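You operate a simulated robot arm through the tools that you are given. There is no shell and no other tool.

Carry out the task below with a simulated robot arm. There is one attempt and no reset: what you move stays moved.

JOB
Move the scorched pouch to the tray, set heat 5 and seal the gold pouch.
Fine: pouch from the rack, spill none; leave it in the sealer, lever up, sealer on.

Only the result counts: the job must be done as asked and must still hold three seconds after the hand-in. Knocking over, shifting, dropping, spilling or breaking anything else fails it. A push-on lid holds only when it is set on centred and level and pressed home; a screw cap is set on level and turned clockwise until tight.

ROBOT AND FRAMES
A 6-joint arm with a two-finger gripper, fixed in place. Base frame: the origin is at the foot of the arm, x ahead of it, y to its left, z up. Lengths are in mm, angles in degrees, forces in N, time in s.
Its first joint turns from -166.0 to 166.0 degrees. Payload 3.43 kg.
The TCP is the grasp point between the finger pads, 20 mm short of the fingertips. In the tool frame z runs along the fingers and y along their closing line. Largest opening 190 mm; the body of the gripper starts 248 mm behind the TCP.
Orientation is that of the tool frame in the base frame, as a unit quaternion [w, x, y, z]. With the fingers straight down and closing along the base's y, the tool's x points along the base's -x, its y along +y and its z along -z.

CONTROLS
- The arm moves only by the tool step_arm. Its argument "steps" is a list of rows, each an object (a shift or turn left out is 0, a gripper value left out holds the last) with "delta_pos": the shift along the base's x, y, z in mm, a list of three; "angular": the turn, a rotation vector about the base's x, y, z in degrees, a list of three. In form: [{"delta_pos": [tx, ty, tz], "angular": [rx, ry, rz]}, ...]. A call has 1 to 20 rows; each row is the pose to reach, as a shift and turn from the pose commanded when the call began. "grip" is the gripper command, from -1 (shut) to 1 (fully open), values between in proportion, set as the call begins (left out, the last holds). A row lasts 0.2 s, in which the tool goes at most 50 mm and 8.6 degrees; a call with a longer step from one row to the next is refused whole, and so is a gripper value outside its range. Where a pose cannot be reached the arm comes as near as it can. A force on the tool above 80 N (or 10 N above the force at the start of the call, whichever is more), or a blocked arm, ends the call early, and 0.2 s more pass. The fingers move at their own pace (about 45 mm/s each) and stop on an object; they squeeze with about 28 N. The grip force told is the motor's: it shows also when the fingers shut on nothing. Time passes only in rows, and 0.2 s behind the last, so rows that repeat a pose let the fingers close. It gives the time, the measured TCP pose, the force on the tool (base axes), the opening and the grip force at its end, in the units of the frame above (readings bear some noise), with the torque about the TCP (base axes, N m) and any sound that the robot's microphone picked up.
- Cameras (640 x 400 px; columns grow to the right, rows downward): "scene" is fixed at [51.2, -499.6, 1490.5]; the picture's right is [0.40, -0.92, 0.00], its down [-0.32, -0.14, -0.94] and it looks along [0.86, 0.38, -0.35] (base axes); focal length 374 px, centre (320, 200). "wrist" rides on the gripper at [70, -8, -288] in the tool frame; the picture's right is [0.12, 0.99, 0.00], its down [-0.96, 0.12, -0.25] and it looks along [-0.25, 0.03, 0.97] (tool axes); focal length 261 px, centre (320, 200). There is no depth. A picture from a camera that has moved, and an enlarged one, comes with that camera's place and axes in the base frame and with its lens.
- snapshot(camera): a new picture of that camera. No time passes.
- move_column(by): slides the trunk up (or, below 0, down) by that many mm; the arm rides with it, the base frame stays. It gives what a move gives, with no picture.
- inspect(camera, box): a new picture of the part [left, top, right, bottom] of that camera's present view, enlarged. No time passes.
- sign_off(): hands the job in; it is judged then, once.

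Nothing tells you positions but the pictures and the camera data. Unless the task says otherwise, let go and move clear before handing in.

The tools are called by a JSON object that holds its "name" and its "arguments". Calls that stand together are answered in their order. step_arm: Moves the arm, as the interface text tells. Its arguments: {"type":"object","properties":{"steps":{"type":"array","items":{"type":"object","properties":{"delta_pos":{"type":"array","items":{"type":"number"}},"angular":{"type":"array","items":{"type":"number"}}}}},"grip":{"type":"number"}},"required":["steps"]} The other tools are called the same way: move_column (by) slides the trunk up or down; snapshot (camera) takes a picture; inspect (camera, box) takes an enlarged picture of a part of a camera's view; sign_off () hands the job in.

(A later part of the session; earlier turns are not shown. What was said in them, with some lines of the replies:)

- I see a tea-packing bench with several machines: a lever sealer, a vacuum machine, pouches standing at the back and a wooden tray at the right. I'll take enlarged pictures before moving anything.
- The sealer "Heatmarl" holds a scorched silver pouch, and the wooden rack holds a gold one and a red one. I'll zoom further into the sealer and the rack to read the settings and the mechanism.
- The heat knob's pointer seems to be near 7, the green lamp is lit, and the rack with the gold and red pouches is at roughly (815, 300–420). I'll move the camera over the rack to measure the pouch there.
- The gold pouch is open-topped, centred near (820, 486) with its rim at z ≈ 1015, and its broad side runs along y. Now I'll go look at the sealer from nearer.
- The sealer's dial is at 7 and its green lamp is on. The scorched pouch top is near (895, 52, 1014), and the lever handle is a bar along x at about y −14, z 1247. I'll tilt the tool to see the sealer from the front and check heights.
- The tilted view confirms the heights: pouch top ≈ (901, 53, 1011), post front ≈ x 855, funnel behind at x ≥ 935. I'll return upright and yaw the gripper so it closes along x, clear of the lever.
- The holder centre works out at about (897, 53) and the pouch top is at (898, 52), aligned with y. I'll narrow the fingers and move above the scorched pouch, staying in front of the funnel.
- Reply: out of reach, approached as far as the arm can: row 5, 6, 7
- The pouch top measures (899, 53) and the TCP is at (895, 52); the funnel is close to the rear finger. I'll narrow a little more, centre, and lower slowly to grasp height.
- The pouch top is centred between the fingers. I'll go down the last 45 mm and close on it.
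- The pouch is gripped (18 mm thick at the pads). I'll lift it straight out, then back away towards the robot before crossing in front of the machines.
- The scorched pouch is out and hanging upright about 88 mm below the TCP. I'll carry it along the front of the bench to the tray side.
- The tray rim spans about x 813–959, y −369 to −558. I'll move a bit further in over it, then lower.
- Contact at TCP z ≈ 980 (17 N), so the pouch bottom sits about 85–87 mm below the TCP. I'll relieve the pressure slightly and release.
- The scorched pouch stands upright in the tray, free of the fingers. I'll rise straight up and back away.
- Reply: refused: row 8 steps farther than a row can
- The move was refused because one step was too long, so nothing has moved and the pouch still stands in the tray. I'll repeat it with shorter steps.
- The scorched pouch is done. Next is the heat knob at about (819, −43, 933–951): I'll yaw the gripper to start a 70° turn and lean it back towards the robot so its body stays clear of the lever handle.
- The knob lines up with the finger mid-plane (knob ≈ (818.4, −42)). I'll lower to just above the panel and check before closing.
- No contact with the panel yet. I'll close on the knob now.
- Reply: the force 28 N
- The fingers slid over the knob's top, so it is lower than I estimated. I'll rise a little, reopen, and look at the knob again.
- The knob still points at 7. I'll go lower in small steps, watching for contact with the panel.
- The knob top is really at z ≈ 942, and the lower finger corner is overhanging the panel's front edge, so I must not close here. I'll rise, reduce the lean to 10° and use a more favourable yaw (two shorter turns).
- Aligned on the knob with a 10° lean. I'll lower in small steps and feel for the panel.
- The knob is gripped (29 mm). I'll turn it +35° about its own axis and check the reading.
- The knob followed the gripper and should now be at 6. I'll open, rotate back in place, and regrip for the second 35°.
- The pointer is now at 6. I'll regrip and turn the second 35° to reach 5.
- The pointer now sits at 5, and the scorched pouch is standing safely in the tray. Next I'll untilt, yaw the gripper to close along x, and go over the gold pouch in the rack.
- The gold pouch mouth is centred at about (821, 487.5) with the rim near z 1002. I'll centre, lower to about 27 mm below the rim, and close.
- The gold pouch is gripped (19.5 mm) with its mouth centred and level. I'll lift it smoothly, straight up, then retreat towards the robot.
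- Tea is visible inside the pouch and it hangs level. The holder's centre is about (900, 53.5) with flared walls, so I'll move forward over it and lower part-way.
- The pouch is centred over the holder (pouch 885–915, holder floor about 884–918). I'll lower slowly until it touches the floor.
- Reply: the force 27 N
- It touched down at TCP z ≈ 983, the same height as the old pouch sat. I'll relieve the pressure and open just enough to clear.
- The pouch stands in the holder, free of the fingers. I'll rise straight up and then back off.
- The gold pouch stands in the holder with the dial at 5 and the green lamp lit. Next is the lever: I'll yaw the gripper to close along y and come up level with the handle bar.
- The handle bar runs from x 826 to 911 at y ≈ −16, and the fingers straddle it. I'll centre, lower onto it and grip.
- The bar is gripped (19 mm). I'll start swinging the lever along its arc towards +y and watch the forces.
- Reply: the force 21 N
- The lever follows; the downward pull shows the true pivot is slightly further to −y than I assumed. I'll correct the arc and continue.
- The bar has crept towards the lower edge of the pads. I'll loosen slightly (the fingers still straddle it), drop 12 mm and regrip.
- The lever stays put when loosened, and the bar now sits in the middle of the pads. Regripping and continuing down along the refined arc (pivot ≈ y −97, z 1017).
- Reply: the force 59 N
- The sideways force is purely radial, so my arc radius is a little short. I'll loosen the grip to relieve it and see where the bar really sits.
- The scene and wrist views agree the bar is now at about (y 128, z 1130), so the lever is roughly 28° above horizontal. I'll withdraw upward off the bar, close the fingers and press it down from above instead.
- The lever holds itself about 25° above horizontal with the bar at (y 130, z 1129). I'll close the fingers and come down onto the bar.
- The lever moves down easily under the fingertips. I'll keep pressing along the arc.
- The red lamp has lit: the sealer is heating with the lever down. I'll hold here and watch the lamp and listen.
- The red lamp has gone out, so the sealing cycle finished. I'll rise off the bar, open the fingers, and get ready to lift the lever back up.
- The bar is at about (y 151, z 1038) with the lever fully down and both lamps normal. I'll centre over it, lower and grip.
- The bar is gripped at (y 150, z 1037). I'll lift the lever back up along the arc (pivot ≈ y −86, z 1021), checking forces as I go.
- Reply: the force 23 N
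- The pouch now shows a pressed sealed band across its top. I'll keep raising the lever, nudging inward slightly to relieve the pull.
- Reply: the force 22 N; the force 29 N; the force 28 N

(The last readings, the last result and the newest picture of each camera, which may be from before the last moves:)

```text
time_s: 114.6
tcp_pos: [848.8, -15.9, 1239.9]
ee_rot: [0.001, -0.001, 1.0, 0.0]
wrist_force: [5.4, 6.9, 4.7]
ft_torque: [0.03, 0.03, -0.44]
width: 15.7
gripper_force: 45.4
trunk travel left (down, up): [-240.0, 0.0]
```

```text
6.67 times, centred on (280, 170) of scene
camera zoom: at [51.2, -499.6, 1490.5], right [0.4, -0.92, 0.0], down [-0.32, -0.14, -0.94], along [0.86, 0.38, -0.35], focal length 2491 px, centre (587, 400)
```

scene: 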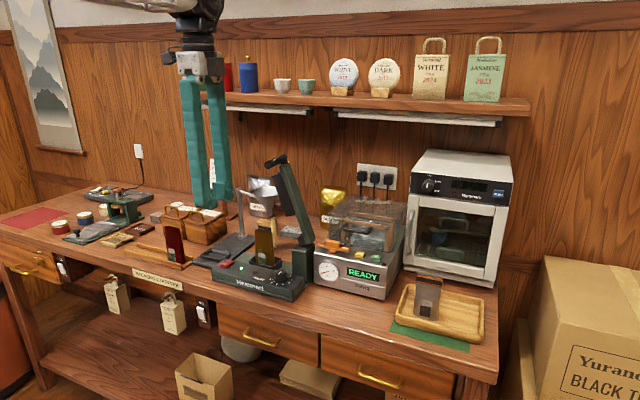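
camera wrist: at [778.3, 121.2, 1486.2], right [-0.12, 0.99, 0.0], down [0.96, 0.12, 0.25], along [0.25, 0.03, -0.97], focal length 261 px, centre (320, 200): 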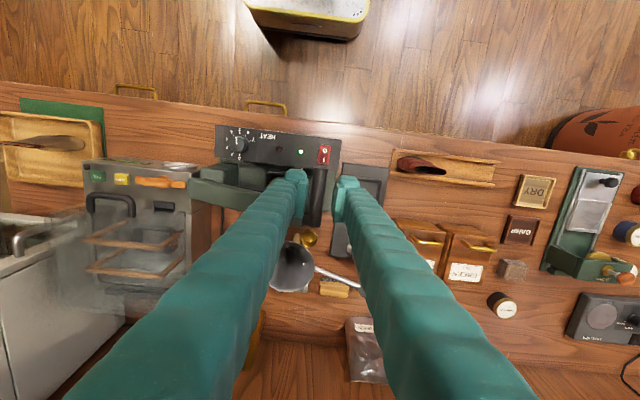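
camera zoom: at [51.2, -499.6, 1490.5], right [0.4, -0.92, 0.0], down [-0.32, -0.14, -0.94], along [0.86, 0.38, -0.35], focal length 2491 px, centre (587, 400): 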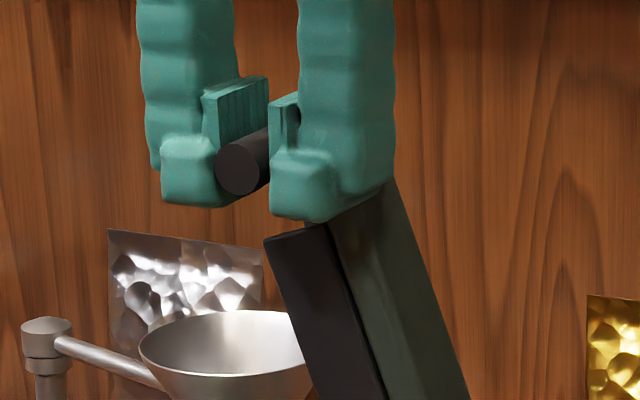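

The lever is back at its original raised position (TCP y −16, same as at the first grip). I'll open and lift clear, then check that it stays.

{"name": "step_arm", "arguments": {"steps": [{"delta_pos": [0, 0, 0]}, {"delta_pos": [0, 0, 0]}, {"delta_pos": [0, 0, 0]}], "grip": -0.4}}

{"name": "step_arm", "arguments": {"steps": [{"delta_pos": [0, 0, 12]}, {"delta_pos": [0, 0, 28]}, {"delta_pos": [0, 0, 45]}, {"delta_pos": [-20, 0, 55]}, {"delta_pos": [-55, 0, 60]}, {"delta_pos": [-100, 0, 62]}, {"delta_pos": [-145, 0, 62]}, {"delta_pos": [-190, 0, 62]}]}}

{"name": "snapshot", "arguments": {"camera": "scene"}}

{"name": "inspect", "arguments": {"camera": "scene", "box": [220, 130, 340, 300]}}

{"name": "snapshot", "arguments": {"camera": "wrist"}}

```text
time_s: 115.4
tcp_pos: [849.3, -19.0, 1237.1]
ee_rot: [0.001, 0.0, 1.0, 0.0]
wrist_force: [-0.5, 0.2, 0.3]
ft_torque: [0.02, -0.02, -0.01]
width: 56.9
gripper_force: 0.1
trunk travel left (down, up): [-240.0, 0.0]
```

```text
time_s: 117.2
tcp_pos: [659.6, -18.3, 1298.7]
ee_rot: [-0.001, 0.0, 1.0, 0.0]
wrist_force: [1.0, 0.1, -0.4]
ft_torque: [-0.03, 0.22, 0.0]
width: 57.1
gripper_force: 0.1
trunk travel left (down, up): [-240.0, 0.0]
```

```text
taken
```

scene: 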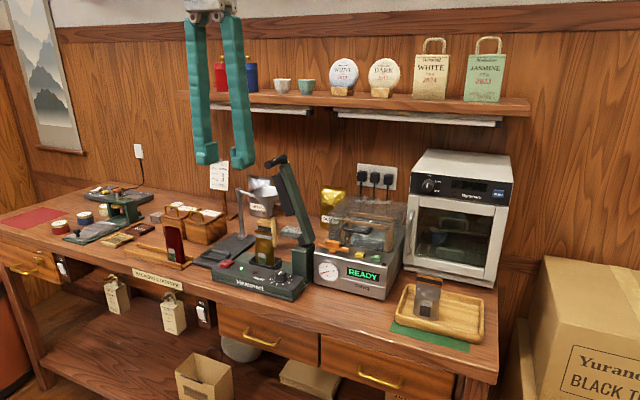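

```text
2.35 times, centred on (280, 215) of scene
camera zoom: at [51.2, -499.6, 1490.5], right [0.4, -0.92, 0.0], down [-0.32, -0.14, -0.94], along [0.86, 0.38, -0.35], focal length 879 px, centre (414, 165)
```

zoom: 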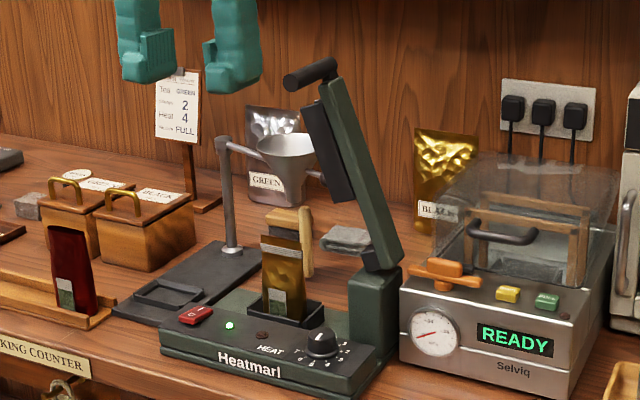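

```text
taken
camera wrist: at [590.8, -25.8, 1586.8], right [-0.12, 0.99, 0.0], down [0.96, 0.12, 0.25], along [0.24, 0.03, -0.97], focal length 261 px, centre (320, 200)
```

wrist: 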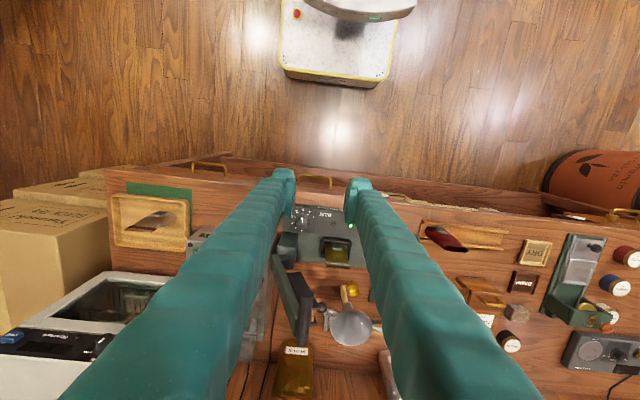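

{"name": "inspect", "arguments": {"camera": "scene", "box": [245, 210, 305, 290]}}

{"name": "inspect", "arguments": {"camera": "wrist", "box": [275, 190, 365, 270]}}

{"name": "inspect", "arguments": {"camera": "scene", "box": [370, 220, 510, 360]}}

{"name": "inspect", "arguments": {"camera": "scene", "box": [40, 170, 230, 290]}}

```text
5.00 times, centred on (275, 250) of scene
camera zoom: at [51.2, -499.6, 1490.5], right [0.4, -0.92, 0.0], down [-0.32, -0.14, -0.94], along [0.86, 0.38, -0.35], focal length 1868 px, centre (545, -50)
```

zoom: 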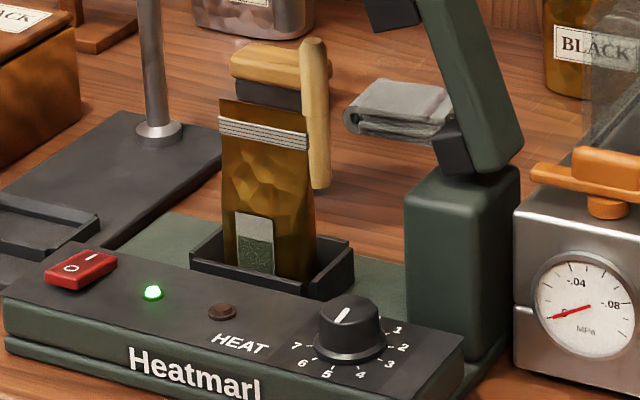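

```text
5.00 times, centred on (320, 230) of wrist
camera zoom: at [590.8, -25.8, 1586.8], right [-0.12, 0.99, 0.0], down [0.96, 0.12, 0.25], along [0.24, 0.03, -0.97], focal length 1303 px, centre (320, 50)
```

zoom: 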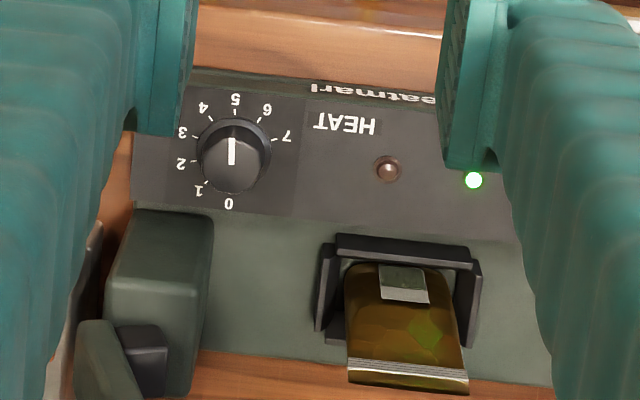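

```text
2.86 times, centred on (440, 290) of scene
camera zoom: at [51.2, -499.6, 1490.5], right [0.4, -0.92, 0.0], down [-0.32, -0.14, -0.94], along [0.86, 0.38, -0.35], focal length 1068 px, centre (-23, -57)
```

zoom: 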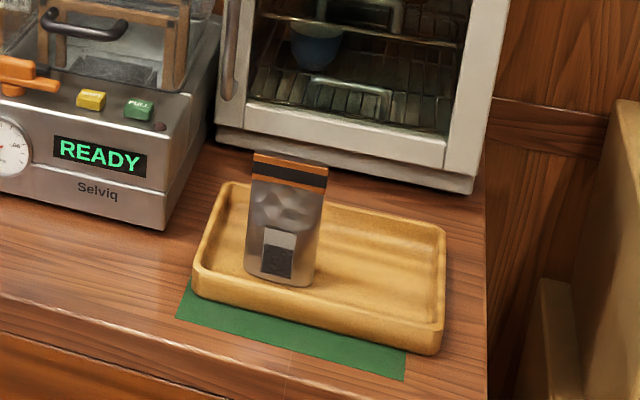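

```text
3.33 times, centred on (135, 230) of scene
camera zoom: at [51.2, -499.6, 1490.5], right [0.4, -0.92, 0.0], down [-0.32, -0.14, -0.94], along [0.86, 0.38, -0.35], focal length 1246 px, centre (937, 100)
```

zoom: 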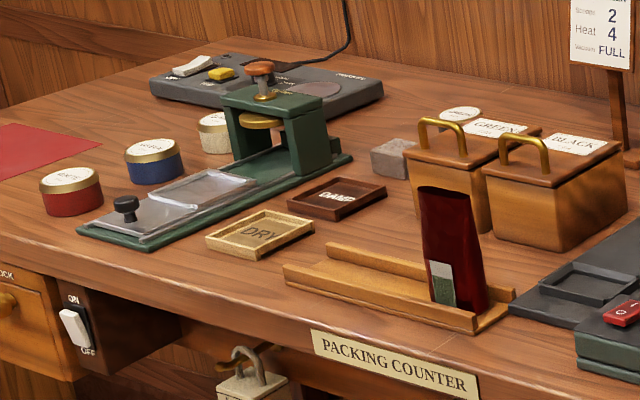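

The gold pouch stands in the sealer with a clean sealed band. The dial is at 5, the green lamp is on, the lever is up, and the scorched pouch is upright in the tray. I'll wait briefly clear of everything to confirm the lever stays up.

{"name": "step_arm", "arguments": {"steps": [{"delta_pos": [-10, 0, 10]}, {"delta_pos": [-20, 0, 20]}, {"delta_pos": [-30, 0, 30]}, {"delta_pos": [-30, 0, 30]}, {"delta_pos": [-30, 0, 30]}, {"delta_pos": [-30, 0, 30]}, {"delta_pos": [-30, 0, 30]}, {"delta_pos": [-30, 0, 30]}, {"delta_pos": [-30, 0, 30]}, {"delta_pos": [-30, 0, 30]}]}}

{"name": "snapshot", "arguments": {"camera": "scene"}}

{"name": "inspect", "arguments": {"camera": "scene", "box": [220, 130, 340, 300]}}

```text
time_s: 119.4
tcp_pos: [630.3, -19.1, 1329.3]
ee_rot: [0.0, 0.0, 1.0, 0.0]
wrist_force: [0.3, 0.2, 0.4]
ft_torque: [0.03, 0.0, -0.04]
width: 56.9
gripper_force: 0.1
trunk travel left (down, up): [-240.0, 0.0]
```

```text
taken
```

scene: 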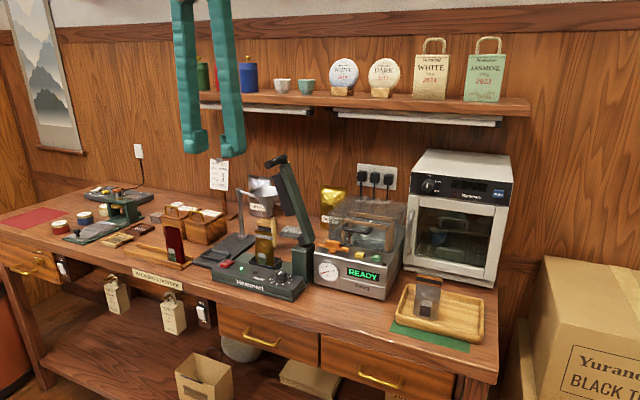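

```text
2.35 times, centred on (280, 215) of scene
camera zoom: at [51.2, -499.6, 1490.5], right [0.4, -0.92, 0.0], down [-0.32, -0.14, -0.94], along [0.86, 0.38, -0.35], focal length 879 px, centre (414, 165)
```

zoom: 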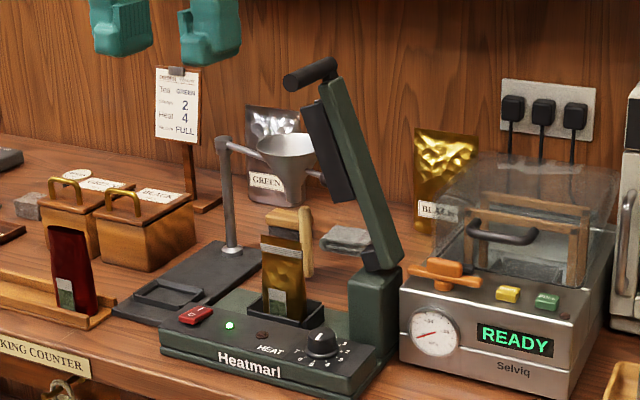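

Everything is stable. The scorched pouch is in the tray, the dial is at 5, and the gold pouch from the rack is sealed and standing in the sealer. The lever is up, the sealer is on, and the arm is clear, so I'm handing in.

{"name": "sign_off", "arguments": {}}

```text
The job is handed in.
```

The job is done and handed in. No result came back after the hand-in.

- **Scorched pouch:** it is standing upright in the tray.
- **Heat:** the dial is at 5, turned down from 7.
- **Gold pouch:** I took it from the rack and kept it upright. I saw no spilled tea in the pictures. It is sealed across the top and still in the sealer.
- **Sealer:** the lever is back up and stayed up for about four seconds after I let go. The sealer is on, with its green lamp lit.

While setting the dial, the fingers once slid over the top of the knob, but it stayed at 7 until I gripped it properly. Nothing else on the bench looked moved in the last pictures, and the arm is clear of it.
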